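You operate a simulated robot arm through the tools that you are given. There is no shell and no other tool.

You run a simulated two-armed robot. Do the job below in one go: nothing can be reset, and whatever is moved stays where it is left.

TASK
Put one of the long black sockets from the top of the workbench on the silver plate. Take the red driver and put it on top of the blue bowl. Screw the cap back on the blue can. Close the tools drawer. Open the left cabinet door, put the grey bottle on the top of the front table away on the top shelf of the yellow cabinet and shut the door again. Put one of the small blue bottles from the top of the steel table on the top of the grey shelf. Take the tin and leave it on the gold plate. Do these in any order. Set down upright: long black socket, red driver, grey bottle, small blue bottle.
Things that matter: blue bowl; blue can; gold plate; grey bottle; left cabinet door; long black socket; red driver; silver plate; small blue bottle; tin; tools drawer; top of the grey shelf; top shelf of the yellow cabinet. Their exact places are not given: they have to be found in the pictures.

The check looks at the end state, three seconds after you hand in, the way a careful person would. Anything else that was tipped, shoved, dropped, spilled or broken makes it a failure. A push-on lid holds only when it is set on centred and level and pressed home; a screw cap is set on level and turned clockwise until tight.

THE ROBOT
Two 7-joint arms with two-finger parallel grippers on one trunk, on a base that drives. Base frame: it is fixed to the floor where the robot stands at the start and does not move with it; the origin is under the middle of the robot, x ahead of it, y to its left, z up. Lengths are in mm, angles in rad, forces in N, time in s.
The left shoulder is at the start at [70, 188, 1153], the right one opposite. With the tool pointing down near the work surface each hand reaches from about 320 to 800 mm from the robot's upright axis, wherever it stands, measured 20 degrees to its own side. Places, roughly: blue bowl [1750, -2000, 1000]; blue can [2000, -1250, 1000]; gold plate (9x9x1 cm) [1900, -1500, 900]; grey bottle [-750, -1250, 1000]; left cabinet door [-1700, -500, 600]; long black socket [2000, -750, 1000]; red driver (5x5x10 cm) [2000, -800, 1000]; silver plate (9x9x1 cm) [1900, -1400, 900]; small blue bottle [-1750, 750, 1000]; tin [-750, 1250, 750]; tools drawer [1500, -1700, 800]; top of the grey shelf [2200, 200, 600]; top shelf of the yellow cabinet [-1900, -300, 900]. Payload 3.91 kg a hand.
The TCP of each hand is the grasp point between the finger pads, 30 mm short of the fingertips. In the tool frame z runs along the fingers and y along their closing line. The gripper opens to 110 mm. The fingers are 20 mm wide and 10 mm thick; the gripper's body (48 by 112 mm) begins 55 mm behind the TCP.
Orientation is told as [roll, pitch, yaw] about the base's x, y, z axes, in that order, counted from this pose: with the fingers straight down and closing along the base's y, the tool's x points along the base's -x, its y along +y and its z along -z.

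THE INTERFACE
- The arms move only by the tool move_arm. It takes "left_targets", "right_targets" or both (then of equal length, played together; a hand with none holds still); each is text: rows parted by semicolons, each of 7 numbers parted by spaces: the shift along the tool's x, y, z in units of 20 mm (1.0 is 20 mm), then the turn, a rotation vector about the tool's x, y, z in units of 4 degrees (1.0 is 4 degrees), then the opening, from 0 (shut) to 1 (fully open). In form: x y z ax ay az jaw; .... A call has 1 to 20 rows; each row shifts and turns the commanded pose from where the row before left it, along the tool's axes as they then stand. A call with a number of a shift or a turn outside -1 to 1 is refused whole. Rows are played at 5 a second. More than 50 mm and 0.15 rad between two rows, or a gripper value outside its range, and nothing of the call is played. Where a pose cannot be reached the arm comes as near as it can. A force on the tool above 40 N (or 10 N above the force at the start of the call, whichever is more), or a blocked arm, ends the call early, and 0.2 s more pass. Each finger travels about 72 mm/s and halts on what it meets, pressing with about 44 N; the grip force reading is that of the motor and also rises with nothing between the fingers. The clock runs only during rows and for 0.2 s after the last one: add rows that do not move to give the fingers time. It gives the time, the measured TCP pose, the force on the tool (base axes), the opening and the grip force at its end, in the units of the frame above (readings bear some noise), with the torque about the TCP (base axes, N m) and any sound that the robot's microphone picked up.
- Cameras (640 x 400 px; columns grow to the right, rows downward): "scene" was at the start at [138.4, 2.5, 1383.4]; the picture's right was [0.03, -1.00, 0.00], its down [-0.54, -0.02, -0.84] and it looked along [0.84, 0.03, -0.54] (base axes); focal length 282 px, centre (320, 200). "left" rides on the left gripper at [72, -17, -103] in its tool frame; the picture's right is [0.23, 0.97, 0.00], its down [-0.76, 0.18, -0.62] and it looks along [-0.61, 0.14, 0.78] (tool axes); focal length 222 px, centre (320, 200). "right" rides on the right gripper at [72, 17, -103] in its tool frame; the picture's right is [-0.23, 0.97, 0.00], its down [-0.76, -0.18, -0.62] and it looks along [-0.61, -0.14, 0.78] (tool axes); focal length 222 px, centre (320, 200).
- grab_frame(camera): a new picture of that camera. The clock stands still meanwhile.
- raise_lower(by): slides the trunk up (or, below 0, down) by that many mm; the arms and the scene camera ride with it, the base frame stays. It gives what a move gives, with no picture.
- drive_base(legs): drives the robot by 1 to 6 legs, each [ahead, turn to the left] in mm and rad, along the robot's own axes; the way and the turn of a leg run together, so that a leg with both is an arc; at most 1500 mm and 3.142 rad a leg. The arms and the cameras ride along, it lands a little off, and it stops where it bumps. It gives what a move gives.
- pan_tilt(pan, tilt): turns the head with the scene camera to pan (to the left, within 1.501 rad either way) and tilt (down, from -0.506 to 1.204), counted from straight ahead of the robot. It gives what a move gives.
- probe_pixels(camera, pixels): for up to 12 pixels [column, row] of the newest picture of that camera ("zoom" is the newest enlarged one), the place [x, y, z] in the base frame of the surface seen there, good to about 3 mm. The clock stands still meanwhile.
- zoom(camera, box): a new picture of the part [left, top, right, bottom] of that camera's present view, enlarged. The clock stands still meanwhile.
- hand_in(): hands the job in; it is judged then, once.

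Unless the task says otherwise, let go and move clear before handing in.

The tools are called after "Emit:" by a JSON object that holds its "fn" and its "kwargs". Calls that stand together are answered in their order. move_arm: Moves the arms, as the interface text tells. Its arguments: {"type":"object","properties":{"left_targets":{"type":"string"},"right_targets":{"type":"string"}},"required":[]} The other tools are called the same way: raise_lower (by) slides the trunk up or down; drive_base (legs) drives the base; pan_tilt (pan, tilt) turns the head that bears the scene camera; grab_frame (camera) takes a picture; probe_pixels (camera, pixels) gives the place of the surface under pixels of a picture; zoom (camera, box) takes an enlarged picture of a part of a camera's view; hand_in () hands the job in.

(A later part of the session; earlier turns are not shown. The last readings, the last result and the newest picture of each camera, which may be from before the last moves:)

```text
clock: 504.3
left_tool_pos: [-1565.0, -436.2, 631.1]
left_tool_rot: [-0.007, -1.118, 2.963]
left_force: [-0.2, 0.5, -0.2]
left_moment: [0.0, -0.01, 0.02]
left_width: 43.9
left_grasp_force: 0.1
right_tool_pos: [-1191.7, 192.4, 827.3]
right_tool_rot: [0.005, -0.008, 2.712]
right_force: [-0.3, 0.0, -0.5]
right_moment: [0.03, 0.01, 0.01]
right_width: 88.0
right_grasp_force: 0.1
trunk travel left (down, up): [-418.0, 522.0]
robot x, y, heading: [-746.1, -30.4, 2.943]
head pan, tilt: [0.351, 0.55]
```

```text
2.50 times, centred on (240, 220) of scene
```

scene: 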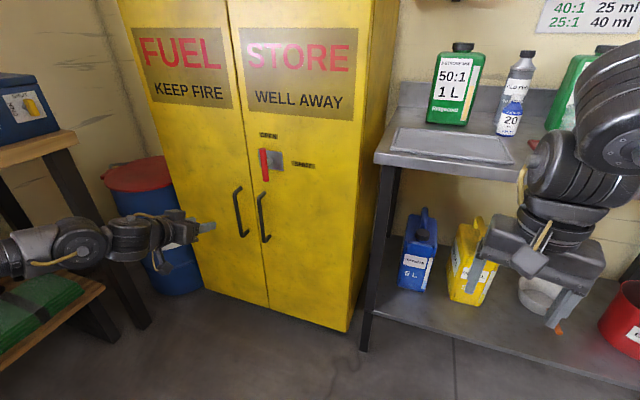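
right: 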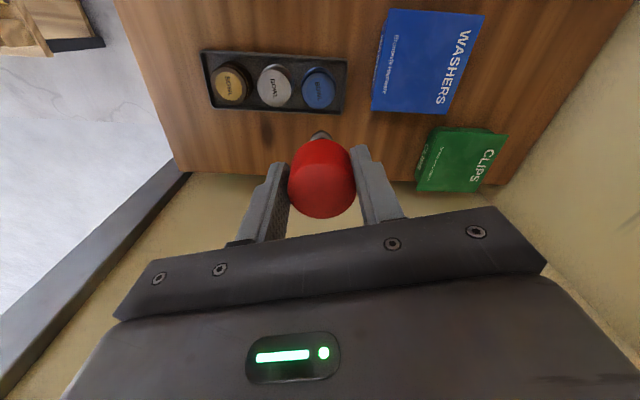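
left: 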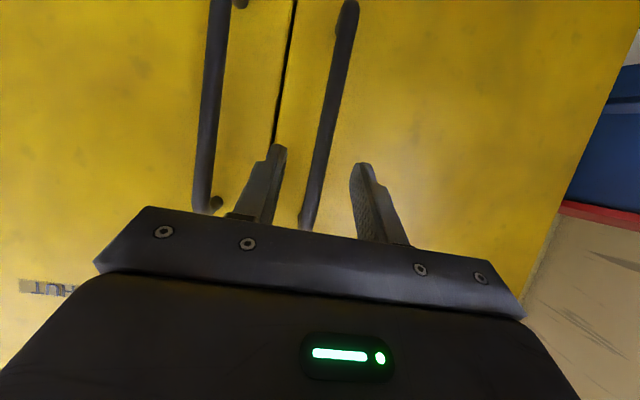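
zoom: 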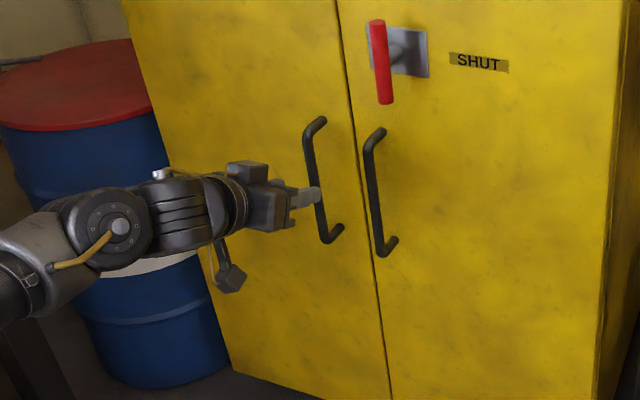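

The bar lies between the open fingers. I'll advance ~58 mm so it sits at the pads, then close.

Emit:
{"fn": "move_arm", "kwargs": {"left_targets": "-0.32 0 0.65 0 0 0 0.4; -0.32 0 0.65 0 0 0 0.4; -0.32 0 0.65 0 0 0 0.4; -0.32 0 0.65 0 0 0 0.4; 0 0 0 0 0 0 0.4"}}

Emit:
{"fn": "grab_frame", "kwargs": {"camera": "left"}}

Emit:
{"fn": "zoom", "kwargs": {"camera": "scene", "box": [200, 160, 300, 260]}}

```text
clock: 505.5
left_tool_pos: [-1620.7, -425.1, 629.3]
left_tool_rot: [-0.007, -1.116, 2.962]
left_force: [-0.4, -0.3, -0.6]
left_moment: [0.02, 0.02, -0.04]
left_width: 43.8
left_grasp_force: 0.0
right_tool_pos: [-1190.9, 194.0, 827.9]
right_tool_rot: [0.005, -0.008, 2.713]
right_force: [0.2, 0.0, -0.6]
right_moment: [-0.03, 0.03, -0.01]
right_width: 88.0
right_grasp_force: 0.0
trunk travel left (down, up): [-418.0, 522.0]
robot x, y, heading: [-746.0, -29.5, 2.948]
head pan, tilt: [0.351, 0.55]
```

```text
taken
```

left: 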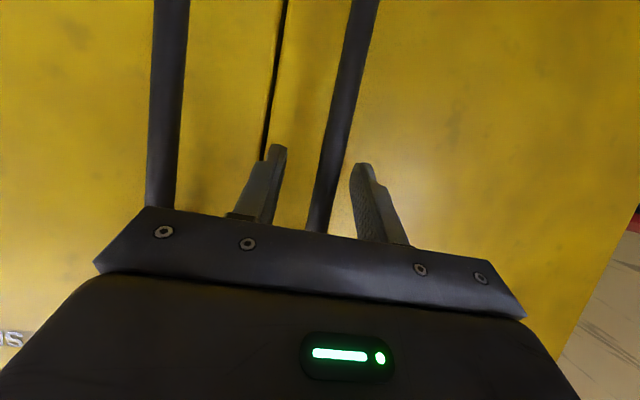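

```text
4.00 times, centred on (250, 210) of scene
```

zoom: 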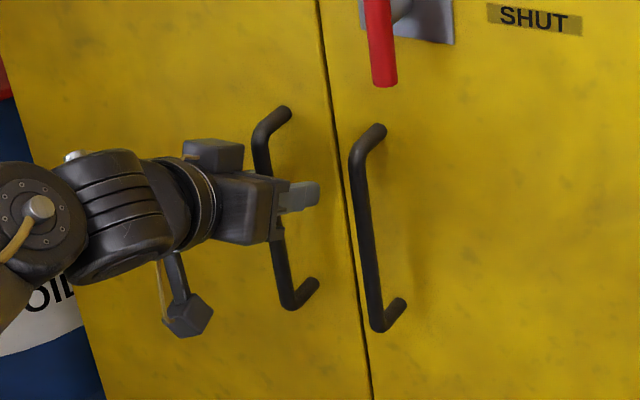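

The bar runs between the fingers. I'll close the jaw on it.

Emit:
{"fn": "move_arm", "kwargs": {"left_targets": "0 0 0 0 0 0 0.25; 0 0 0 0 0 0 0.1; 0 0 0 0 0 0 0; 0 0 0 0 0 0 0; 0 0 0 0 0 0 0"}}

Emit:
{"fn": "grab_frame", "kwargs": {"camera": "left"}}

```text
clock: 506.7
left_tool_pos: [-1622.8, -428.5, 629.1]
left_tool_rot: [-0.005, -1.117, 2.968]
left_force: [-8.0, -22.4, 5.1]
left_moment: [-0.37, -0.51, 0.23]
left_width: 14.0
left_grasp_force: 45.0
right_tool_pos: [-1190.5, 190.8, 827.2]
right_tool_rot: [0.005, -0.009, 2.711]
right_force: [1.2, -0.9, -0.2]
right_moment: [0.01, 0.02, -0.04]
right_width: 88.1
right_grasp_force: 0.0
trunk travel left (down, up): [-418.0, 522.0]
robot x, y, heading: [-750.2, -27.6, 2.946]
head pan, tilt: [0.351, 0.55]
```

```text
taken
```

left: 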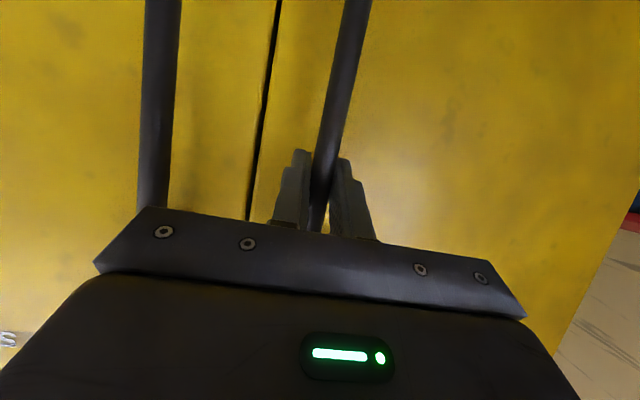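

Gripped (14 mm bar). I'll try a small pull along the door's arc first to see whether it opens freely.

Emit:
{"fn": "move_arm", "kwargs": {"left_targets": "0.23 0.09 -0.467 0 0 0 0; 0.23 0.09 -0.467 0 0 0 0; 0 0 0 0 0 0 0"}}

Emit:
{"fn": "zoom", "kwargs": {"camera": "scene", "box": [160, 60, 320, 300]}}

```text
clock: 507.5
left_tool_pos: [-1602.8, -436.9, 631.6]
left_tool_rot: [-0.009, -1.118, 2.971]
left_force: [-14.5, -29.8, 6.4]
left_moment: [-0.26, -0.2, 0.25]
left_width: 13.5
left_grasp_force: 44.9
right_tool_pos: [-1190.2, 190.7, 828.2]
right_tool_rot: [0.003, -0.009, 2.711]
right_force: [-0.4, 0.2, 1.5]
right_moment: [-0.01, 0.01, 0.01]
right_width: 87.8
right_grasp_force: 0.1
trunk travel left (down, up): [-418.0, 522.0]
robot x, y, heading: [-751.3, -25.7, 2.947]
head pan, tilt: [0.351, 0.55]
```

```text
1.67 times, centred on (240, 180) of scene
```

zoom: 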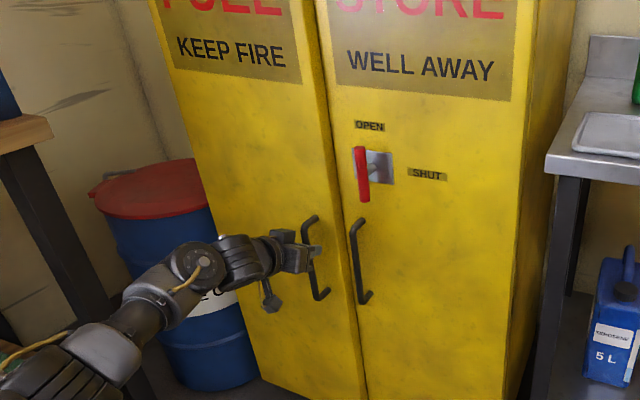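

The door is opening. A sideways force of ~30 N shows, so I'll add a little sideways relief while continuing along the arc.

Emit:
{"fn": "move_arm", "kwargs": {"left_targets": "0 0.2 0 0 0 0 0; 0.447 0.27 -0.912 0 0 0 0; 0.442 0.34 -0.902 0 0 0 0; 0.429 0.4 -0.876 0 0 0 0; 0 0 0 0 0 0 0"}}

```text
clock: 508.7
left_tool_pos: [-1549.0, -469.5, 629.8]
left_tool_rot: [-0.009, -1.118, 2.966]
left_force: [-15.7, -19.4, 5.7]
left_moment: [-0.27, 0.16, 0.04]
left_width: 13.9
left_grasp_force: 45.2
right_tool_pos: [-1190.6, 192.4, 827.4]
right_tool_rot: [0.002, -0.009, 2.713]
right_force: [-0.1, 0.9, -0.4]
right_moment: [0.01, -0.01, -0.01]
right_width: 88.1
right_grasp_force: 0.1
trunk travel left (down, up): [-418.0, 522.0]
robot x, y, heading: [-747.8, -32.2, 2.943]
head pan, tilt: [0.351, 0.55]
```

Going well (TCP now (-1549,-470)). I'll continue the arc.

Emit:
{"fn": "move_arm", "kwargs": {"left_targets": "0.414 0.48 -0.846 0 0 0 0; 0.4015 0.54 -0.819 0 0 0 0; 0.385 0.61 -0.785 0 0 0 0; 0.365 0.67 -0.745 0 0 0 0; 0 0 0 0 0 0 0"}}

Emit:
{"fn": "grab_frame", "kwargs": {"camera": "scene"}}

```text
clock: 509.9
left_tool_pos: [-1488.2, -527.0, 629.9]
left_tool_rot: [-0.01, -1.122, 2.972]
left_force: [-28.5, -21.2, 9.9]
left_moment: [-0.41, -0.35, 0.13]
left_width: 13.9
left_grasp_force: 45.1
right_tool_pos: [-1191.0, 191.6, 827.5]
right_tool_rot: [0.003, -0.006, 2.712]
right_force: [0.1, 0.2, 0.6]
right_moment: [0.02, -0.01, -0.02]
right_width: 88.1
right_grasp_force: 0.1
trunk travel left (down, up): [-418.0, 522.0]
robot x, y, heading: [-748.7, -30.8, 2.944]
head pan, tilt: [0.351, 0.55]
```

```text
taken
```

scene: 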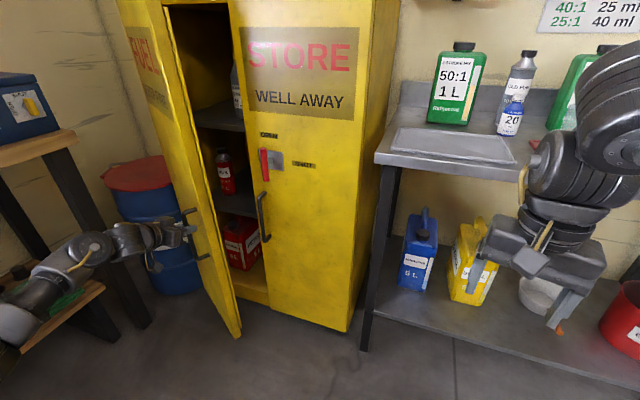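

The door is ~33° open. From the measured points the true hinge is nearer (-1748,-741); I'll correct the path and continue.

Emit:
{"fn": "move_arm", "kwargs": {"left_targets": "-0.072 0.19 0.146 0 0 0 0; 0.327 0.668 -0.667 0 0 0 0; 0.31 0.71 -0.633 0 0 0 0; 0.291 0.753 -0.594 0 0 0 0; 0 0 0 0 0 0 0"}}

Emit:
{"fn": "move_arm", "kwargs": {"left_targets": "0.269 0.79 -0.55 0 0 0 0; 0.248 0.83 -0.506 0 0 0 0; 0.226 0.857 -0.46 0 0 0 0; 0 0 0 0 0 0 0"}}

Emit:
{"fn": "grab_frame", "kwargs": {"camera": "scene"}}

```text
clock: 511.1
left_tool_pos: [-1455.6, -578.4, 629.2]
left_tool_rot: [-0.006, -1.117, 2.962]
left_force: [-4.2, -4.5, 9.7]
left_moment: [-0.51, -0.06, 0.29]
left_width: 13.8
left_grasp_force: 45.0
right_tool_pos: [-1191.5, 193.0, 828.2]
right_tool_rot: [0.004, -0.007, 2.713]
right_force: [0.1, 0.5, 0.1]
right_moment: [0.01, 0.01, 0.0]
right_width: 88.0
right_grasp_force: 0.1
trunk travel left (down, up): [-418.0, 522.0]
robot x, y, heading: [-750.1, -26.2, 2.943]
head pan, tilt: [0.351, 0.55]
```

```text
clock: 512.1
left_tool_pos: [-1433.7, -634.5, 630.9]
left_tool_rot: [0.0, -1.119, 2.959]
left_force: [-27.4, -8.2, 10.7]
left_moment: [-0.65, -0.32, 0.11]
left_width: 13.7
left_grasp_force: 45.0
right_tool_pos: [-1192.2, 193.6, 827.7]
right_tool_rot: [0.006, -0.007, 2.711]
right_force: [0.9, 0.1, 0.5]
right_moment: [0.02, -0.01, -0.04]
right_width: 87.8
right_grasp_force: 0.1
trunk travel left (down, up): [-418.0, 522.0]
robot x, y, heading: [-746.9, -25.6, 2.944]
head pan, tilt: [0.351, 0.55]
```

```text
taken
```

scene: 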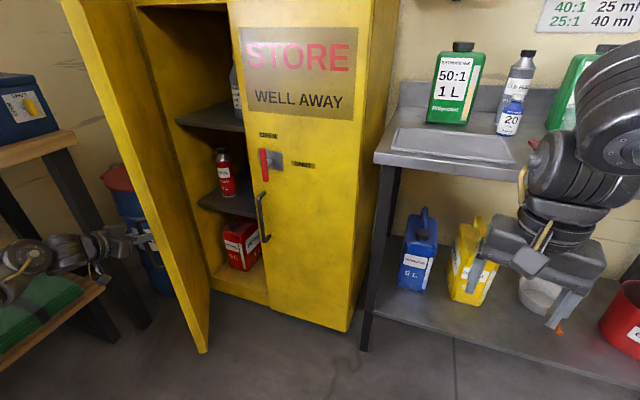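

The door is open ~50-55°, near the left arm's reach. I'll release the handle, back off, and level the hand; then reposition and push the door further from inside.

Emit:
{"fn": "move_arm", "kwargs": {"left_targets": "0 0 0 0 0 0 0.2; 0 0 0 0 0 0 0.4; 0 0 0 0 0 0 0.5; 0.44 0 -0.9 0 0 0 0.5; 0.44 0 -0.9 0 0 0 0.5; 0.44 0 -0.9 0 0 0 0.5; 0.44 0 -0.9 0 0 0 0.5; 0.44 0 -0.9 0 0 0 0.5; 0.44 0 -0.9 0 0 0 0.5; 0 0 0 0 0 0 0.5"}}

Emit:
{"fn": "grab_frame", "kwargs": {"camera": "scene"}}

```text
clock: 514.3
left_tool_pos: [-1314.6, -655.0, 628.6]
left_tool_rot: [-0.005, -1.115, 2.962]
left_force: [-0.2, -0.1, -0.6]
left_moment: [0.0, 0.0, 0.0]
left_width: 54.8
left_grasp_force: 0.1
right_tool_pos: [-1190.7, 191.7, 827.8]
right_tool_rot: [0.004, -0.008, 2.712]
right_force: [0.1, 0.7, 0.1]
right_moment: [-0.02, 0.0, -0.02]
right_width: 87.9
right_grasp_force: 0.1
trunk travel left (down, up): [-418.0, 522.0]
robot x, y, heading: [-749.5, -29.2, 2.944]
head pan, tilt: [0.351, 0.55]
```

```text
taken
```

scene: 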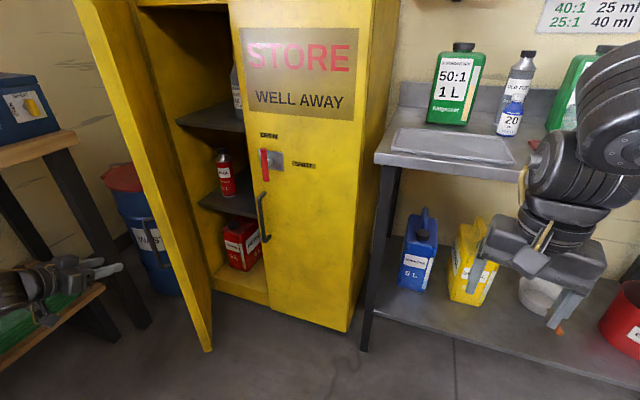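

The door stays open. The left forearm is near the front table's end, so I'll check its position before withdrawing.

Emit:
{"fn": "probe_pixels", "kwargs": {"camera": "scene", "pixels": [[30, 285], [10, 290], [60, 270], [75, 145], [60, 150], [95, 290], [130, 320], [40, 330], [205, 350], [215, 115], [185, 125], [150, 40]]}}

Emit:
{"fn": "pan_tilt", "kwargs": {"pan": 0.9, "tilt": 0.6}}

Emit:
{"fn": "grab_frame", "kwargs": {"camera": "scene"}}

```text
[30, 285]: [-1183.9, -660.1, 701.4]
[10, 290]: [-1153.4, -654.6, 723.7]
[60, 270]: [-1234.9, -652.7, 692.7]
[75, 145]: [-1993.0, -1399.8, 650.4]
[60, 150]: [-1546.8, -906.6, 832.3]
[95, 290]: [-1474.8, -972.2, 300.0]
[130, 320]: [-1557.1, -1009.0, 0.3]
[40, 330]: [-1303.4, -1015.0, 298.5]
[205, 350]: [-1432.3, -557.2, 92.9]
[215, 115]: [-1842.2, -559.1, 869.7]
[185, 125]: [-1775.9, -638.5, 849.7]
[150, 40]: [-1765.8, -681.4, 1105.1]
```

```text
clock: 515.3
left_tool_pos: [-1315.6, -654.9, 630.0]
left_tool_rot: [-0.006, -1.118, 2.962]
left_force: [0.0, 0.6, 0.8]
left_moment: [-0.02, 0.02, 0.02]
left_width: 55.0
left_grasp_force: 0.0
right_tool_pos: [-1190.9, 193.1, 827.6]
right_tool_rot: [0.005, -0.009, 2.712]
right_force: [-0.4, 0.5, 1.0]
right_moment: [0.03, -0.01, -0.01]
right_width: 87.9
right_grasp_force: 0.1
trunk travel left (down, up): [-418.0, 522.0]
robot x, y, heading: [-748.0, -28.7, 2.942]
head pan, tilt: [0.901, 0.6]
```

```text
taken
```

scene: 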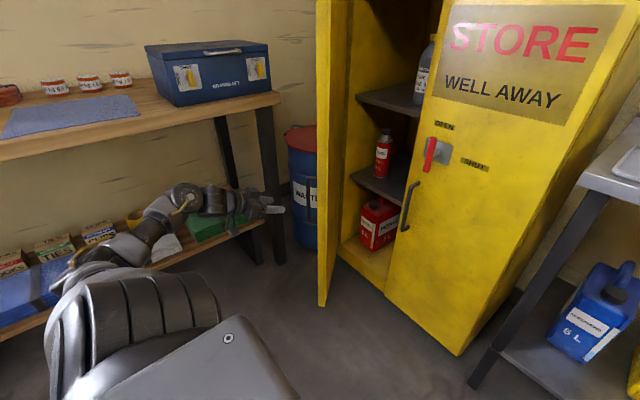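

The forearm is clear of the table. The top shelf surface is at z≈869. I'll untilt the left hand and bring it back in front of the robot.

Emit:
{"fn": "move_arm", "kwargs": {"left_targets": "0 0 0 0 1 0 0.5; 0 0 0 0 1 0 0.5; 0 0 0 0 1 0 0.5; 0 0 0 0 1 0 0.5; 0 0 0 0 1 0 0.5; 0 0 0 0 1 0 0.5; 0 0 0 0 1 0 0.5; 0 0 0 0 1 0 0.5; 0 0 0 0 1 0 0.5; 0 0 0 0 1 0 0.5; 0 0 0 0 1 0 0.5; 0 0 0 0 1 0 0.5; 0 0 0 0 1 0 0.5; 0 0 0 0 1 0 0.5; 0 0 0 0 1 0 0.5; 0 0 0 0 1 0 0.5; 0 0 0 0 0 0 0.5"}}

Emit:
{"fn": "move_arm", "kwargs": {"left_targets": "0 -0.98 -0.6 0 0 0 0.3; 0 -0.98 -0.6 0 0 0 0.3; 0 -0.98 -0.6 0 0 0 0.3; 0 -0.98 -0.6 0 0 0 0.3; 0 -0.98 -0.6 0 0 0 0.3; 0 -0.98 -0.6 0 0 0 0.3; 0 -0.98 -0.6 0 0 0 0.3; 0 -0.98 -0.6 0 0 0 0.3; 0 -0.98 -0.6 0 0 0 0.3; 0 -0.98 -0.6 0 0 0 0.3; 0 -0.98 -0.6 0 0 0 0.3; 0 -0.98 -0.6 0 0 0 0.3; 0 -0.98 -0.6 0 0 0 0.3; 0 -0.98 -0.6 0 0 0 0.3; 0 -0.98 -0.6 0 0 0 0.3; 0 -0.98 -0.6 0 0 0 0.3; 0 -0.98 0 0 0 0 0.3; 0 -0.98 0 0 0 0 0.3; 0 -0.98 0 0 0 0 0.3; 0 -0.98 0 0 0 0 0.3"}}

Emit:
{"fn": "pan_tilt", "kwargs": {"pan": 0.4, "tilt": 0.5}}

Emit:
{"fn": "grab_frame", "kwargs": {"camera": "scene"}}

```text
clock: 518.9
left_tool_pos: [-1313.6, -654.7, 629.7]
left_tool_rot: [0.0, 0.003, 2.96]
left_force: [0.0, 0.0, -0.1]
left_moment: [-0.01, -0.02, -0.01]
left_width: 55.2
left_grasp_force: 0.0
right_tool_pos: [-1189.9, 192.2, 828.1]
right_tool_rot: [0.005, -0.01, 2.712]
right_force: [0.0, -0.6, 0.2]
right_moment: [0.01, -0.01, -0.01]
right_width: 87.9
right_grasp_force: 0.1
trunk travel left (down, up): [-418.0, 522.0]
robot x, y, heading: [-749.6, -29.7, 2.949]
head pan, tilt: [0.901, 0.6]
```

```text
clock: 523.1
left_tool_pos: [-1244.3, -270.2, 822.3]
left_tool_rot: [0.0, 0.003, 2.959]
left_force: [0.0, -0.3, 0.1]
left_moment: [0.02, -0.05, 0.02]
left_width: 32.9
left_grasp_force: 0.1
right_tool_pos: [-1190.2, 194.0, 826.1]
right_tool_rot: [0.006, -0.008, 2.712]
right_force: [-0.4, 0.6, 0.8]
right_moment: [-0.03, 0.02, 0.01]
right_width: 87.9
right_grasp_force: 0.0
trunk travel left (down, up): [-418.0, 522.0]
robot x, y, heading: [-750.4, -29.7, 2.948]
head pan, tilt: [0.901, 0.6]
```

```text
clock: 524.0
left_tool_pos: [-1242.9, -270.3, 822.8]
left_tool_rot: [-0.002, -0.001, 2.957]
left_force: [1.2, 0.1, -0.5]
left_moment: [0.01, -0.03, 0.01]
left_width: 33.1
left_grasp_force: 0.0
right_tool_pos: [-1190.3, 193.2, 827.6]
right_tool_rot: [0.005, -0.009, 2.714]
right_force: [0.3, -0.3, -0.3]
right_moment: [0.02, -0.03, 0.01]
right_width: 87.8
right_grasp_force: 0.1
trunk travel left (down, up): [-418.0, 522.0]
robot x, y, heading: [-747.7, -28.6, 2.95]
head pan, tilt: [0.4, 0.499]
```

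```text
taken
```

scene: 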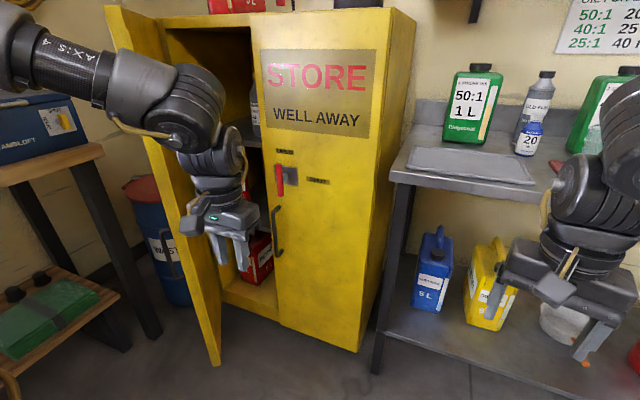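

The hand is back. I'll raise the trunk, shift the robot left to about (-870,-380), and then push the door further open from the inside with the left hand.

Emit:
{"fn": "raise_lower", "kwargs": {"by": 300}}

Emit:
{"fn": "drive_base", "kwargs": {"legs": [[0, 1.57], [330, 0], [0, -1.57], [40, 0]]}}

Emit:
{"fn": "pan_tilt", "kwargs": {"pan": 0.2, "tilt": 0.5}}

Emit:
{"fn": "grab_frame", "kwargs": {"camera": "scene"}}

```text
clock: 527.0
left_tool_pos: [-1242.6, -270.4, 1122.1]
left_tool_rot: [-0.002, 0.001, 2.956]
left_force: [-0.6, 0.3, -0.1]
left_moment: [-0.04, 0.02, -0.03]
left_width: 33.0
left_grasp_force: 0.1
right_tool_pos: [-1190.9, 192.6, 1129.2]
right_tool_rot: [0.006, -0.009, 2.713]
right_force: [0.4, -0.9, 0.3]
right_moment: [0.03, -0.01, -0.02]
right_width: 88.2
right_grasp_force: 0.0
trunk travel left (down, up): [-718.0, 222.0]
robot x, y, heading: [-748.2, -24.0, 2.949]
head pan, tilt: [0.4, 0.499]
```

```text
clock: 537.4
left_tool_pos: [-1334.9, -596.7, 1127.1]
left_tool_rot: [-0.005, -0.011, 2.965]
left_force: [0.7, -0.8, 0.8]
left_moment: [0.05, 0.08, 0.0]
left_width: 32.9
left_grasp_force: 0.1
right_tool_pos: [-1287.7, -133.3, 1133.6]
right_tool_rot: [0.006, -0.022, 2.722]
right_force: [0.9, -0.2, 0.3]
right_moment: [0.04, 0.08, -0.01]
right_width: 88.2
right_grasp_force: 0.1
trunk travel left (down, up): [-718.0, 222.0]
robot x, y, heading: [-848.2, -345.0, 2.952]
head pan, tilt: [0.4, 0.499]
```

```text
clock: 538.1
left_tool_pos: [-1342.0, -594.2, 1123.1]
left_tool_rot: [-0.005, -0.003, 2.967]
left_force: [-0.9, -0.7, 0.1]
left_moment: [0.03, -0.04, 0.01]
left_width: 33.2
left_grasp_force: 0.0
right_tool_pos: [-1295.5, -131.0, 1129.1]
right_tool_rot: [0.004, -0.011, 2.721]
right_force: [-0.6, 0.1, 0.6]
right_moment: [0.02, -0.03, -0.03]
right_width: 88.1
right_grasp_force: 0.0
trunk travel left (down, up): [-718.0, 222.0]
robot x, y, heading: [-850.9, -342.1, 2.944]
head pan, tilt: [0.201, 0.499]
```

```text
taken
```

scene: 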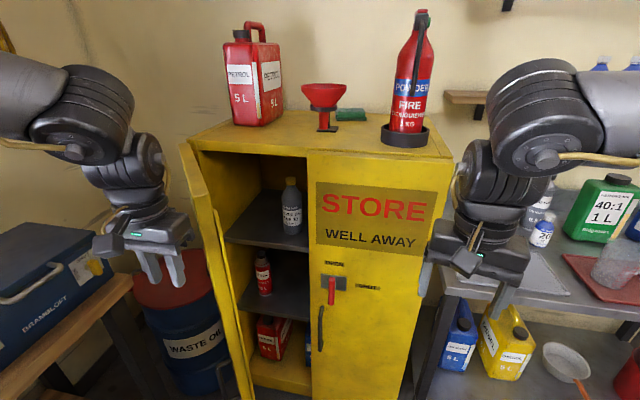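

Now I can see inside: a grey bottle already stands on the top shelf at (291,205); free space is to its left around (255,232). I'll zoom and probe.

Emit:
{"fn": "zoom", "kwargs": {"camera": "scene", "box": [170, 120, 340, 270]}}

Emit:
{"fn": "probe_pixels", "kwargs": {"camera": "scene", "pixels": [[255, 232], [265, 245], [235, 238], [291, 215], [283, 215], [300, 215], [291, 182], [300, 248], [245, 160], [190, 150], [230, 380], [258, 155]]}}

```text
2.67 times, centred on (255, 195) of scene
```

zoom: 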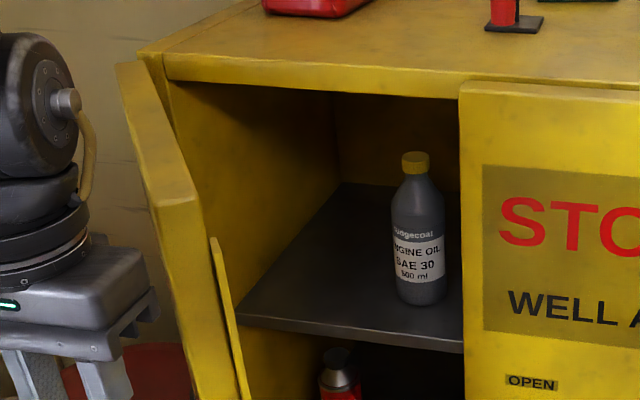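

```text
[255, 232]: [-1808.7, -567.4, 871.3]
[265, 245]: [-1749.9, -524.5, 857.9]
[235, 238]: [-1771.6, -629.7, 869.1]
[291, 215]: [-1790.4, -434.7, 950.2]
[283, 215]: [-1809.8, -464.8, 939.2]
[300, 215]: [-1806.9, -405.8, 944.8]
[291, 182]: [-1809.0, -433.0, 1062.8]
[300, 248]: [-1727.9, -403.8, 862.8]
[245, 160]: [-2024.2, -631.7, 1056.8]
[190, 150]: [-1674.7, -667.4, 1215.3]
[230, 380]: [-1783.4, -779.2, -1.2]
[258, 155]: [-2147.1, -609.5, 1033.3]
```

I'll place the bottle left of the existing one, around (-1825,-560), approaching from the right. First I'll go and pick up the bottle: drive to about (-857,-500), heading -1.15.

Emit:
{"fn": "drive_base", "kwargs": {"legs": [[0, 1.768], [158, 0], [0, 0.42]]}}

Emit:
{"fn": "pan_tilt", "kwargs": {"pan": -0.1, "tilt": 0.55}}

Emit:
{"fn": "grab_frame", "kwargs": {"camera": "scene"}}

```text
clock: 545.0
left_tool_pos: [-366.6, -763.3, 1121.9]
left_tool_rot: [-0.002, -0.003, -1.138]
left_force: [-0.2, 0.3, 0.3]
left_moment: [-0.04, 0.02, 0.03]
left_width: 33.0
left_grasp_force: 0.1
right_tool_pos: [-773.8, -988.7, 1130.1]
right_tool_rot: [0.005, -0.01, -1.383]
right_force: [0.1, 0.1, -0.2]
right_moment: [0.03, -0.02, 0.0]
right_width: 88.0
right_grasp_force: 0.0
trunk travel left (down, up): [-718.0, 222.0]
robot x, y, heading: [-854.4, -501.9, -1.155]
head pan, tilt: [0.201, 0.499]
```

```text
clock: 545.8
left_tool_pos: [-366.4, -762.3, 1122.6]
left_tool_rot: [-0.004, -0.002, -1.139]
left_force: [0.4, 0.3, 0.4]
left_moment: [0.03, 0.04, 0.0]
left_width: 32.9
left_grasp_force: 0.0
right_tool_pos: [-773.3, -987.7, 1128.5]
right_tool_rot: [0.004, -0.012, -1.382]
right_force: [0.2, -0.4, -0.4]
right_moment: [-0.02, 0.01, -0.04]
right_width: 88.0
right_grasp_force: 0.0
trunk travel left (down, up): [-718.0, 222.0]
robot x, y, heading: [-852.8, -500.7, -1.155]
head pan, tilt: [-0.099, 0.55]
```

```text
taken
```

scene: 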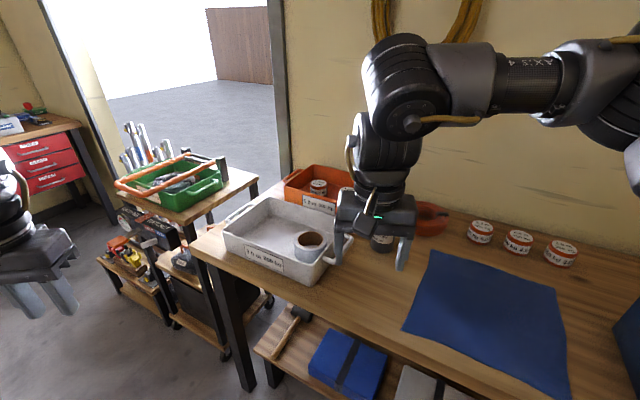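

The right hand hides the bottle at (380,245). I'll extend it forward at height and then tilt it toward the bottle.

Emit:
{"fn": "move_arm", "kwargs": {"right_targets": "-0.95 -0.329 -0.11 0 0 0 0.8; -0.95 -0.329 -0.11 0 0 0 0.8; -0.95 -0.329 -0.11 0 0 0 0.8; -0.95 -0.329 -0.11 0 0 0 0.8; -0.95 -0.329 -0.11 0 0 0 0.8; -0.95 -0.329 -0.11 0 0 0 0.8; -0.95 -0.329 -0.11 0 0 0 0.8; -0.95 -0.329 -0.11 0 0 0 0.8; -0.95 -0.329 -0.11 0 0 0 0.8; -0.95 -0.329 -0.11 0 0 0 0.8; 0 0 0 0 0 0 0.8"}}

Emit:
{"fn": "move_arm", "kwargs": {"right_targets": "0 0 0 0 -1 0 0.8; 0 0 0 0 -1 0 0.8; 0 0 0 0 -1 0 0.8; 0 0 0 0 -1 0 0.8; 0 0 0 0 -1 0 0.8; 0 0 0 0 -1 0 0.8; 0 0 0 0 -1 0 0.8; 0 0 0 0 -1 0 0.8; 0 0 0 0 -1 0 0.8; 0 0 0 0 -1 0 0.8; 0 0 0 0 -1 0 0.8; 0 0 0 0 -1 0 0.8; 0 0 0 0 -1 0 0.8; 0 0 0 0 -1 0 0.8; 0 0 0 0 -1 0 0.8; 0 0 0 0 -1 0 0.8; 0 0 0 0 0 0 0.8"}}

Emit:
{"fn": "grab_frame", "kwargs": {"camera": "scene"}}

Emit:
{"fn": "grab_frame", "kwargs": {"camera": "right"}}

```text
clock: 548.2
left_tool_pos: [-366.6, -763.7, 1123.6]
left_tool_rot: [-0.003, -0.002, -1.138]
left_force: [0.2, 0.5, 0.5]
left_moment: [0.05, -0.02, 0.01]
left_width: 33.0
left_grasp_force: 0.0
right_tool_pos: [-780.3, -1078.2, 1134.8]
right_tool_rot: [0.007, -0.013, -1.383]
right_force: [-0.3, 0.4, 0.9]
right_moment: [0.02, 0.03, -0.04]
right_width: 87.9
right_grasp_force: 0.0
right hand out of reach, approached as far as the arm can: row 1, 5, 6, 7, 8, 9, 10
trunk travel left (down, up): [-718.0, 222.0]
robot x, y, heading: [-850.4, -500.1, -1.155]
head pan, tilt: [-0.099, 0.55]
```

```text
clock: 551.8
left_tool_pos: [-366.9, -762.1, 1123.2]
left_tool_rot: [-0.003, -0.003, -1.139]
left_force: [0.0, 0.2, 0.2]
left_moment: [0.02, 0.01, 0.03]
left_width: 32.9
left_grasp_force: 0.1
right_tool_pos: [-781.4, -1076.0, 1134.4]
right_tool_rot: [0.012, -1.13, -1.392]
right_force: [0.2, -0.6, -0.5]
right_moment: [0.0, -0.01, 0.01]
right_width: 87.9
right_grasp_force: 0.1
trunk travel left (down, up): [-718.0, 222.0]
robot x, y, heading: [-852.8, -500.0, -1.158]
head pan, tilt: [-0.099, 0.55]
```

```text
taken
```

scene: 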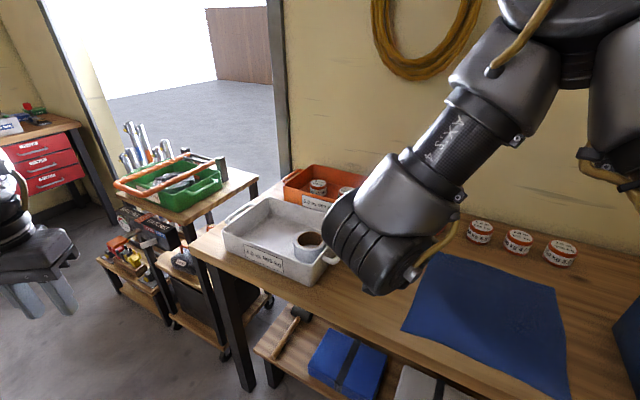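

```text
taken
```

right: 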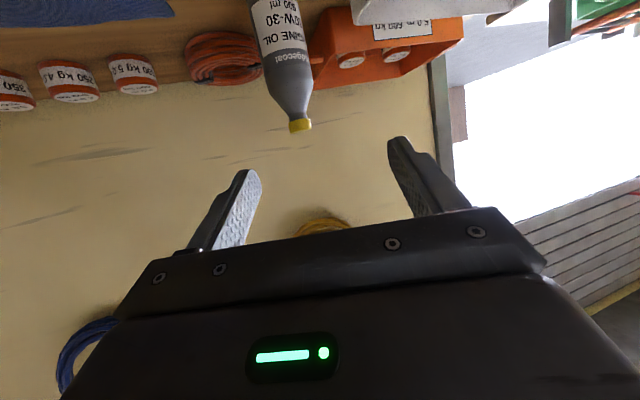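

The hand is tilted 65° facing the bottle (at (285,70) in its camera). I'll lower it to bottle height, ~125 mm in front of the bottle.

Emit:
{"fn": "move_arm", "kwargs": {"right_targets": "0.615 -0.216 0.909 0 0 0 0.8; 0.615 -0.216 0.909 0 0 0 0.8; 0.615 -0.216 0.909 0 0 0 0.8; 0.615 -0.216 0.909 0 0 0 0.8; 0.615 -0.216 0.909 0 0 0 0.8; 0.615 -0.216 0.909 0 0 0 0.8; 0.615 -0.216 0.909 0 0 0 0.8; 0.615 -0.216 0.909 0 0 0 0.8; 0.615 -0.216 0.909 0 0 0 0.8; 0 0 0 0 0 0 0.8"}}

Emit:
{"fn": "grab_frame", "kwargs": {"camera": "scene"}}

Emit:
{"fn": "grab_frame", "kwargs": {"camera": "right"}}

```text
clock: 554.0
left_tool_pos: [-367.3, -761.7, 1123.0]
left_tool_rot: [-0.004, -0.001, -1.139]
left_force: [-0.8, 0.3, 0.2]
left_moment: [-0.02, 0.0, -0.04]
left_width: 33.1
left_grasp_force: 0.1
right_tool_pos: [-797.7, -1182.5, 962.8]
right_tool_rot: [0.013, -1.129, -1.394]
right_force: [-0.9, 0.3, 0.9]
right_moment: [-0.02, 0.0, 0.0]
right_width: 87.9
right_grasp_force: 0.0
trunk travel left (down, up): [-718.0, 222.0]
robot x, y, heading: [-849.7, -503.8, -1.158]
head pan, tilt: [-0.099, 0.55]
```

```text
taken
```

scene: 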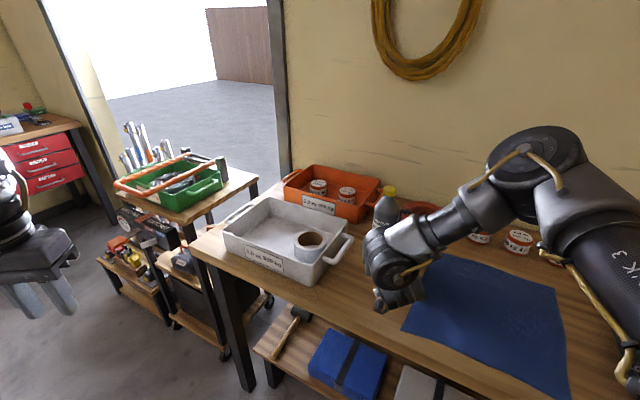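

```text
taken
```

right: 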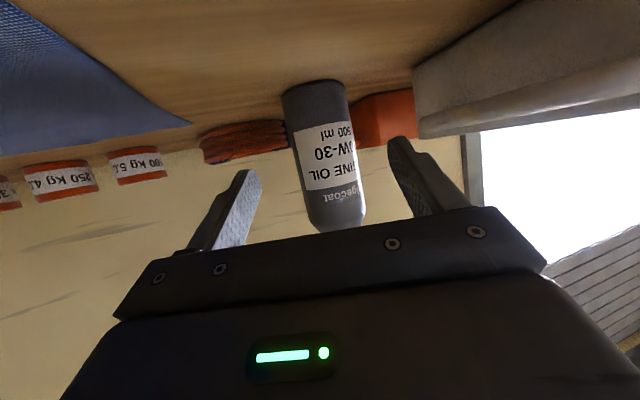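

The bottle appears between the open fingers (325,155). I'll probe its surface to confirm its centre line.

Emit:
{"fn": "probe_pixels", "kwargs": {"camera": "right", "pixels": [[325, 155], [300, 155], [350, 155], [318, 100], [292, 105], [344, 100], [333, 200], [315, 85]]}}

```text
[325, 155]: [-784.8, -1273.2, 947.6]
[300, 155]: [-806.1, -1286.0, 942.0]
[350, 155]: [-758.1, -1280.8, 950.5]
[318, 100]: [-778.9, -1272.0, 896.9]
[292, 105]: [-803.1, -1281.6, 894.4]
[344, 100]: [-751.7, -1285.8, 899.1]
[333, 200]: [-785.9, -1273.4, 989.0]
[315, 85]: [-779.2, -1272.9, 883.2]
```

Centre confirmed ≈ (-779.5,-1304). I'll advance 123 mm so the bottle sits between the pads.

Emit:
{"fn": "move_arm", "kwargs": {"right_targets": "-0.446 -0.03 0.92 0 0 0 0.8; -0.446 -0.03 0.92 0 0 0 0.8; -0.446 -0.03 0.92 0 0 0 0.8; -0.446 -0.03 0.92 0 0 0 0.8; -0.446 -0.03 0.92 0 0 0 0.8; -0.446 -0.03 0.92 0 0 0 0.8; 0 0 0 0 0 0 0.8"}}

Emit:
{"fn": "grab_frame", "kwargs": {"camera": "right"}}

Emit:
{"fn": "zoom", "kwargs": {"camera": "scene", "box": [300, 150, 480, 330]}}

```text
clock: 555.6
left_tool_pos: [-367.8, -762.3, 1123.6]
left_tool_rot: [-0.002, -0.002, -1.138]
left_force: [0.0, 0.3, 0.0]
left_moment: [-0.01, 0.0, 0.0]
left_width: 32.9
left_grasp_force: 0.1
right_tool_pos: [-766.6, -1256.8, 971.7]
right_tool_rot: [0.014, -1.129, -1.4]
right_force: [-2.0, -0.1, -1.0]
right_moment: [0.07, 0.0, -0.05]
right_width: 88.6
right_grasp_force: 0.3
right hand out of reach, approached as far as the arm can: row 4, 5, 6
trunk travel left (down, up): [-718.0, 222.0]
robot x, y, heading: [-850.5, -501.0, -1.159]
head pan, tilt: [-0.099, 0.55]
```

```text
taken
```

right: 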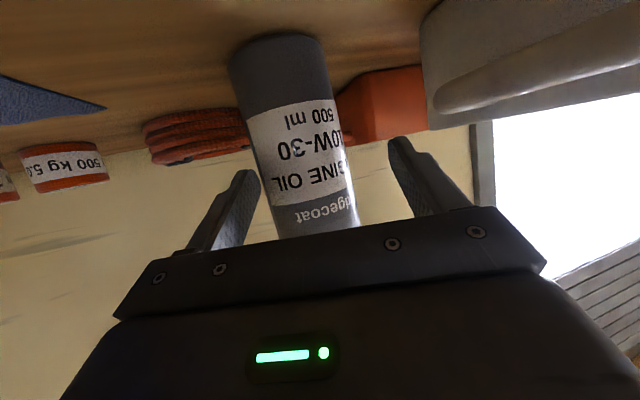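

```text
2.22 times, centred on (390, 240) of scene
```

zoom: 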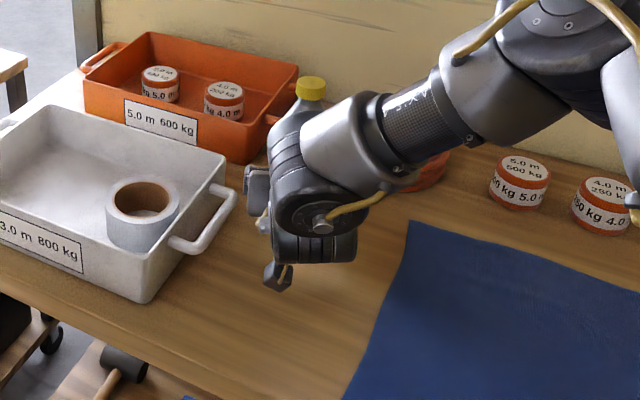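

The arm reached a wrist limit ~50 mm short, slightly off to one side. I'll back off, turn the hand by -0.3 rad so it sits better relative to the arm, and approach again.

Emit:
{"fn": "move_arm", "kwargs": {"right_targets": "0.43 0 -0.9 0 0 0 0.8; 0.43 0 -0.9 0 0 0 0.8; 0.43 0 -0.9 0 0 0 0.8; 0.43 0 -0.9 0 0 0 0.8; 0 0 0 0.777 0 0.367 0.8; 0 0 0 0.777 0 0.367 0.8; 0 0 0 0.777 0 0.367 0.8; 0 0 0 0.777 0 0.367 0.8; 0 0 0 0.777 0 0.367 0.8; 0 0 0 0 0 0 0.8"}}

Emit:
{"fn": "grab_frame", "kwargs": {"camera": "right"}}

```text
clock: 557.8
left_tool_pos: [-367.8, -762.7, 1123.4]
left_tool_rot: [-0.004, -0.002, -1.138]
left_force: [0.1, 0.0, -0.1]
left_moment: [-0.01, -0.01, 0.02]
left_width: 32.9
left_grasp_force: 0.1
right_tool_pos: [-780.1, -1180.8, 971.2]
right_tool_rot: [0.013, -1.126, -1.693]
right_force: [-0.3, -0.8, -0.7]
right_moment: [0.0, -0.01, -0.02]
right_width: 88.0
right_grasp_force: 0.1
trunk travel left (down, up): [-718.0, 222.0]
robot x, y, heading: [-852.8, -500.6, -1.154]
head pan, tilt: [-0.099, 0.55]
```

```text
taken
```

right: 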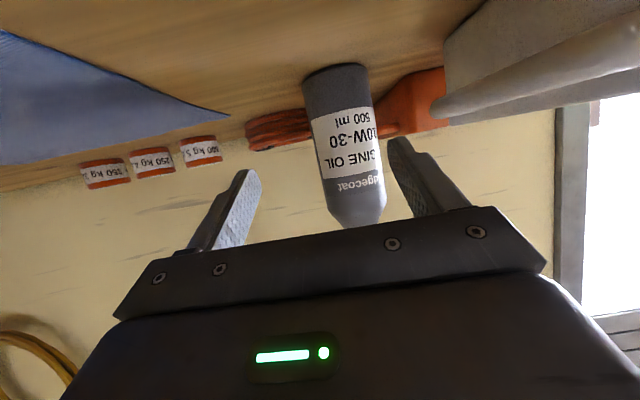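

The bottle now appears right of centre, as expected. I'll re-probe it to make sure it hasn't moved.

Emit:
{"fn": "probe_pixels", "kwargs": {"camera": "right", "pixels": [[345, 150], [318, 150], [375, 150], [335, 100], [308, 100], [365, 95], [350, 190]]}}

```text
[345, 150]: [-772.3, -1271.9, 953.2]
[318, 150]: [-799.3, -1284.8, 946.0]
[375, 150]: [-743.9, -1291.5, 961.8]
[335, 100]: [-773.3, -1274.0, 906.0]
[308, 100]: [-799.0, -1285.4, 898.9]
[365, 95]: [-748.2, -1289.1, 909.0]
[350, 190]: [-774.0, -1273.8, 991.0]
```

The bottle's centre is now ≈ (-773.5,-1303.5), still upright. I'll shift sideways, then advance.

Emit:
{"fn": "move_arm", "kwargs": {"right_targets": "0 0.54 0 0 0 0 0.8; 0 0.54 0 0 0 0 0.8; -0.38 0 0.935 0 0 0 0.8; -0.38 0 0.935 0 0 0 0.8; -0.38 0 0.935 0 0 0 0.8; 0 0 0 0 0 0 0.8"}}

Emit:
{"fn": "grab_frame", "kwargs": {"camera": "right"}}

```text
clock: 559.2
left_tool_pos: [-366.6, -762.6, 1123.9]
left_tool_rot: [-0.004, -0.001, -1.136]
left_force: [0.4, -0.3, -0.8]
left_moment: [0.01, 0.01, 0.01]
left_width: 33.0
left_grasp_force: 0.0
right_tool_pos: [-765.2, -1243.6, 969.0]
right_tool_rot: [0.011, -1.125, -1.692]
right_force: [0.2, 1.1, 0.1]
right_moment: [-0.02, -0.02, -0.01]
right_width: 88.1
right_grasp_force: 0.1
trunk travel left (down, up): [-718.0, 222.0]
robot x, y, heading: [-851.6, -501.9, -1.16]
head pan, tilt: [-0.099, 0.55]
```

```text
taken
```

right: 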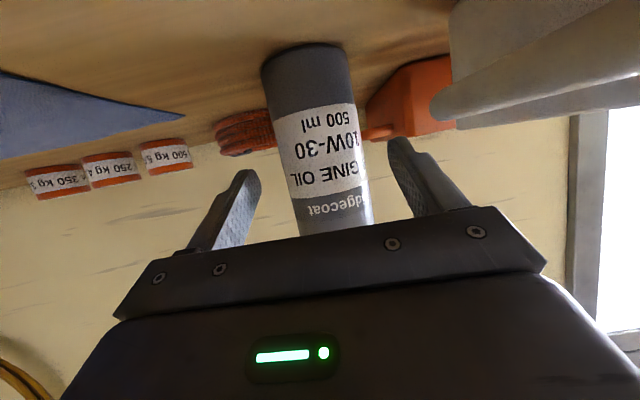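

Well centred and within reach. I'll advance the remaining ~60 mm.

Emit:
{"fn": "move_arm", "kwargs": {"right_targets": "-0.38 0 0.935 0 0 0 0.8; -0.38 0 0.935 0 0 0 0.8; -0.36 0 0.8 0 0 0 0.8; 0 0 0 0 0 0 0.8"}}

Emit:
{"fn": "grab_frame", "kwargs": {"camera": "right"}}

Emit:
{"fn": "zoom", "kwargs": {"camera": "scene", "box": [300, 150, 480, 330]}}

```text
clock: 560.2
left_tool_pos: [-366.1, -761.8, 1123.9]
left_tool_rot: [-0.005, -0.004, -1.139]
left_force: [-0.1, 0.2, -0.6]
left_moment: [0.0, -0.01, 0.02]
left_width: 33.1
left_grasp_force: 0.0
right_tool_pos: [-771.8, -1300.3, 965.6]
right_tool_rot: [0.01, -1.125, -1.692]
right_force: [0.5, 0.4, 0.3]
right_moment: [-0.01, 0.04, 0.03]
right_width: 88.4
right_grasp_force: 0.1
trunk travel left (down, up): [-718.0, 222.0]
robot x, y, heading: [-849.0, -501.6, -1.158]
head pan, tilt: [-0.099, 0.55]
```

```text
taken
```

right: 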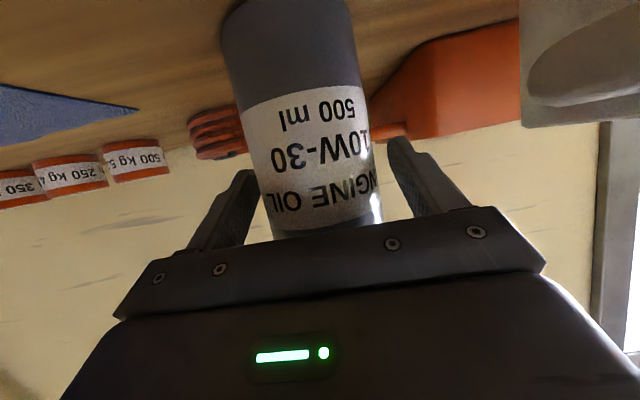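

```text
2.22 times, centred on (390, 240) of scene
```

zoom: 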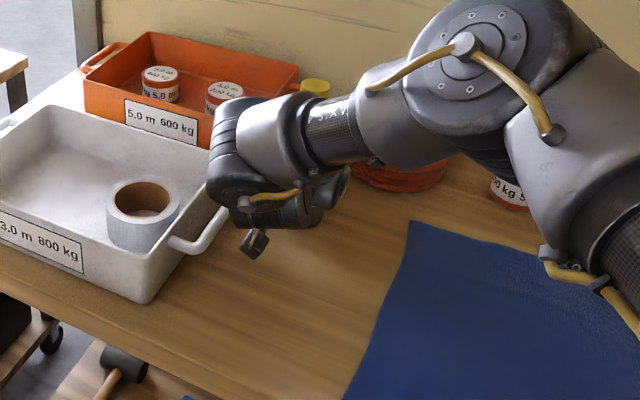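

In position with no contact force. I'll close on the bottle.

Emit:
{"fn": "move_arm", "kwargs": {"right_targets": "0 0 0 0 0 0 0.7; 0 0 0 0 0 0 0.6; 0 0 0 0 0 0 0.5; 0 0 0 0 0 0 0.45; 0 0 0 0 0 0 0.45"}}

Emit:
{"fn": "grab_frame", "kwargs": {"camera": "right"}}

```text
clock: 561.4
left_tool_pos: [-367.4, -762.9, 1123.9]
left_tool_rot: [-0.002, -0.001, -1.137]
left_force: [0.5, -0.3, 0.6]
left_moment: [0.02, 0.01, 0.01]
left_width: 33.1
left_grasp_force: 0.0
right_tool_pos: [-772.6, -1300.8, 966.1]
right_tool_rot: [0.01, -1.125, -1.692]
right_force: [-0.7, -1.5, 1.2]
right_moment: [-0.06, 0.28, 0.03]
right_width: 67.5
right_grasp_force: 44.3
trunk travel left (down, up): [-718.0, 222.0]
robot x, y, heading: [-853.4, -501.5, -1.157]
head pan, tilt: [-0.099, 0.55]
```

```text
taken
```

right: 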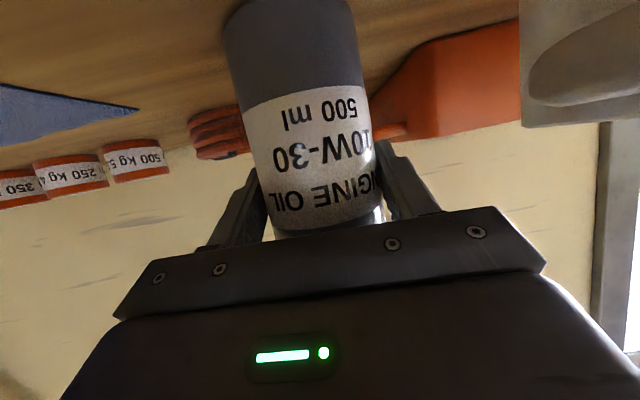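

The bottle is gripped (67.5 mm). I'll lift it 100 mm and then draw back.

Emit:
{"fn": "move_arm", "kwargs": {"right_targets": "-0.45 0 -0.215 0 0 0 0.45; -0.9 0 -0.43 0 0 0 0.45; -0.9 0 -0.43 0 0 0 0.45; -0.9 0 -0.43 0 0 0 0.45; -0.9 0 -0.43 0 0 0 0.45; -0.9 0 -0.43 0 0 0 0.45; 0 0 0 0 0 0 0.45"}}

Emit:
{"fn": "grab_frame", "kwargs": {"camera": "right"}}

Emit:
{"fn": "grab_frame", "kwargs": {"camera": "scene"}}

```text
clock: 563.0
left_tool_pos: [-366.7, -763.0, 1122.9]
left_tool_rot: [-0.005, -0.002, -1.137]
left_force: [0.5, -0.5, -0.2]
left_moment: [0.0, -0.02, 0.02]
left_width: 32.8
left_grasp_force: 0.0
right_tool_pos: [-772.5, -1300.6, 1075.3]
right_tool_rot: [0.011, -1.123, -1.693]
right_force: [0.1, 0.2, -5.1]
right_moment: [0.02, -0.01, 0.0]
right_width: 67.4
right_grasp_force: 43.7
trunk travel left (down, up): [-718.0, 222.0]
robot x, y, heading: [-848.5, -501.2, -1.157]
head pan, tilt: [-0.099, 0.55]
```

```text
taken
```

right: 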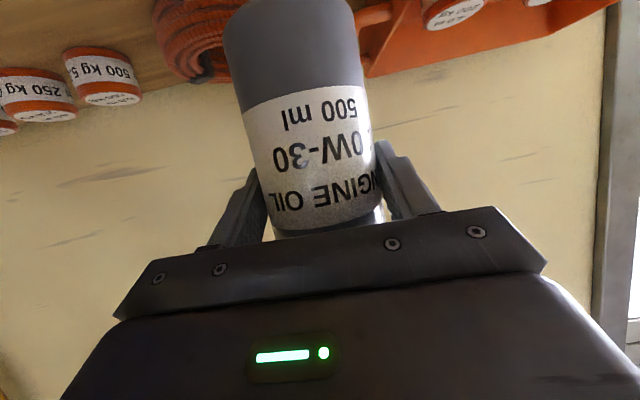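

```text
taken
```

scene: 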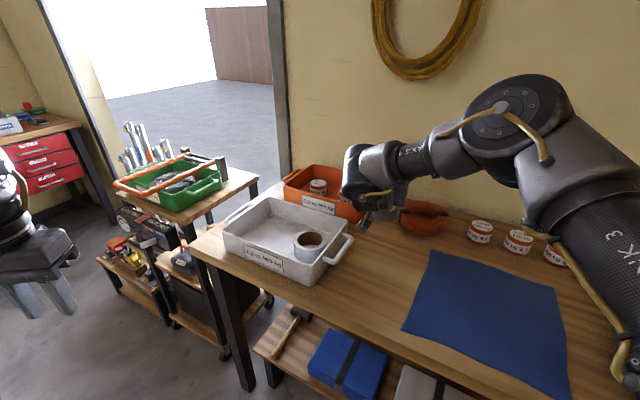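

Lifted cleanly (5 N weight). I'll draw the hand back about 180 mm.

Emit:
{"fn": "move_arm", "kwargs": {"right_targets": "0.43 0 -0.9 0 0 0 0.45; 0.43 0 -0.9 0 0 0 0.45; 0.43 0 -0.9 0 0 0 0.45; 0.43 0 -0.9 0 0 0 0.45; 0.43 0 -0.9 0 0 0 0.45; 0.43 0 -0.9 0 0 0 0.45; 0.43 0 -0.9 0 0 0 0.45; 0.43 0 -0.9 0 0 0 0.45; 0 0 0 0 0 0 0.45"}}

Emit:
{"fn": "grab_frame", "kwargs": {"camera": "scene"}}

```text
clock: 565.0
left_tool_pos: [-367.6, -764.0, 1123.1]
left_tool_rot: [-0.001, 0.0, -1.137]
left_force: [0.4, -0.1, -1.2]
left_moment: [0.01, 0.01, 0.02]
left_width: 33.0
left_grasp_force: 0.0
right_tool_pos: [-755.1, -1141.1, 1074.8]
right_tool_rot: [0.011, -1.126, -1.69]
right_force: [0.0, -0.4, -4.5]
right_moment: [0.02, -0.01, -0.03]
right_width: 67.3
right_grasp_force: 44.1
trunk travel left (down, up): [-718.0, 222.0]
robot x, y, heading: [-853.0, -500.3, -1.158]
head pan, tilt: [-0.099, 0.55]
```

```text
taken
```

scene: 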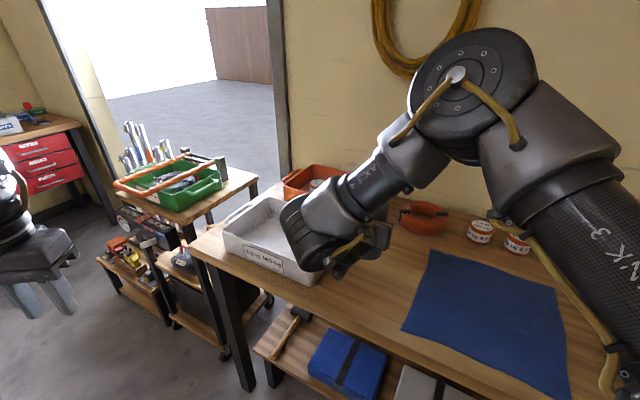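

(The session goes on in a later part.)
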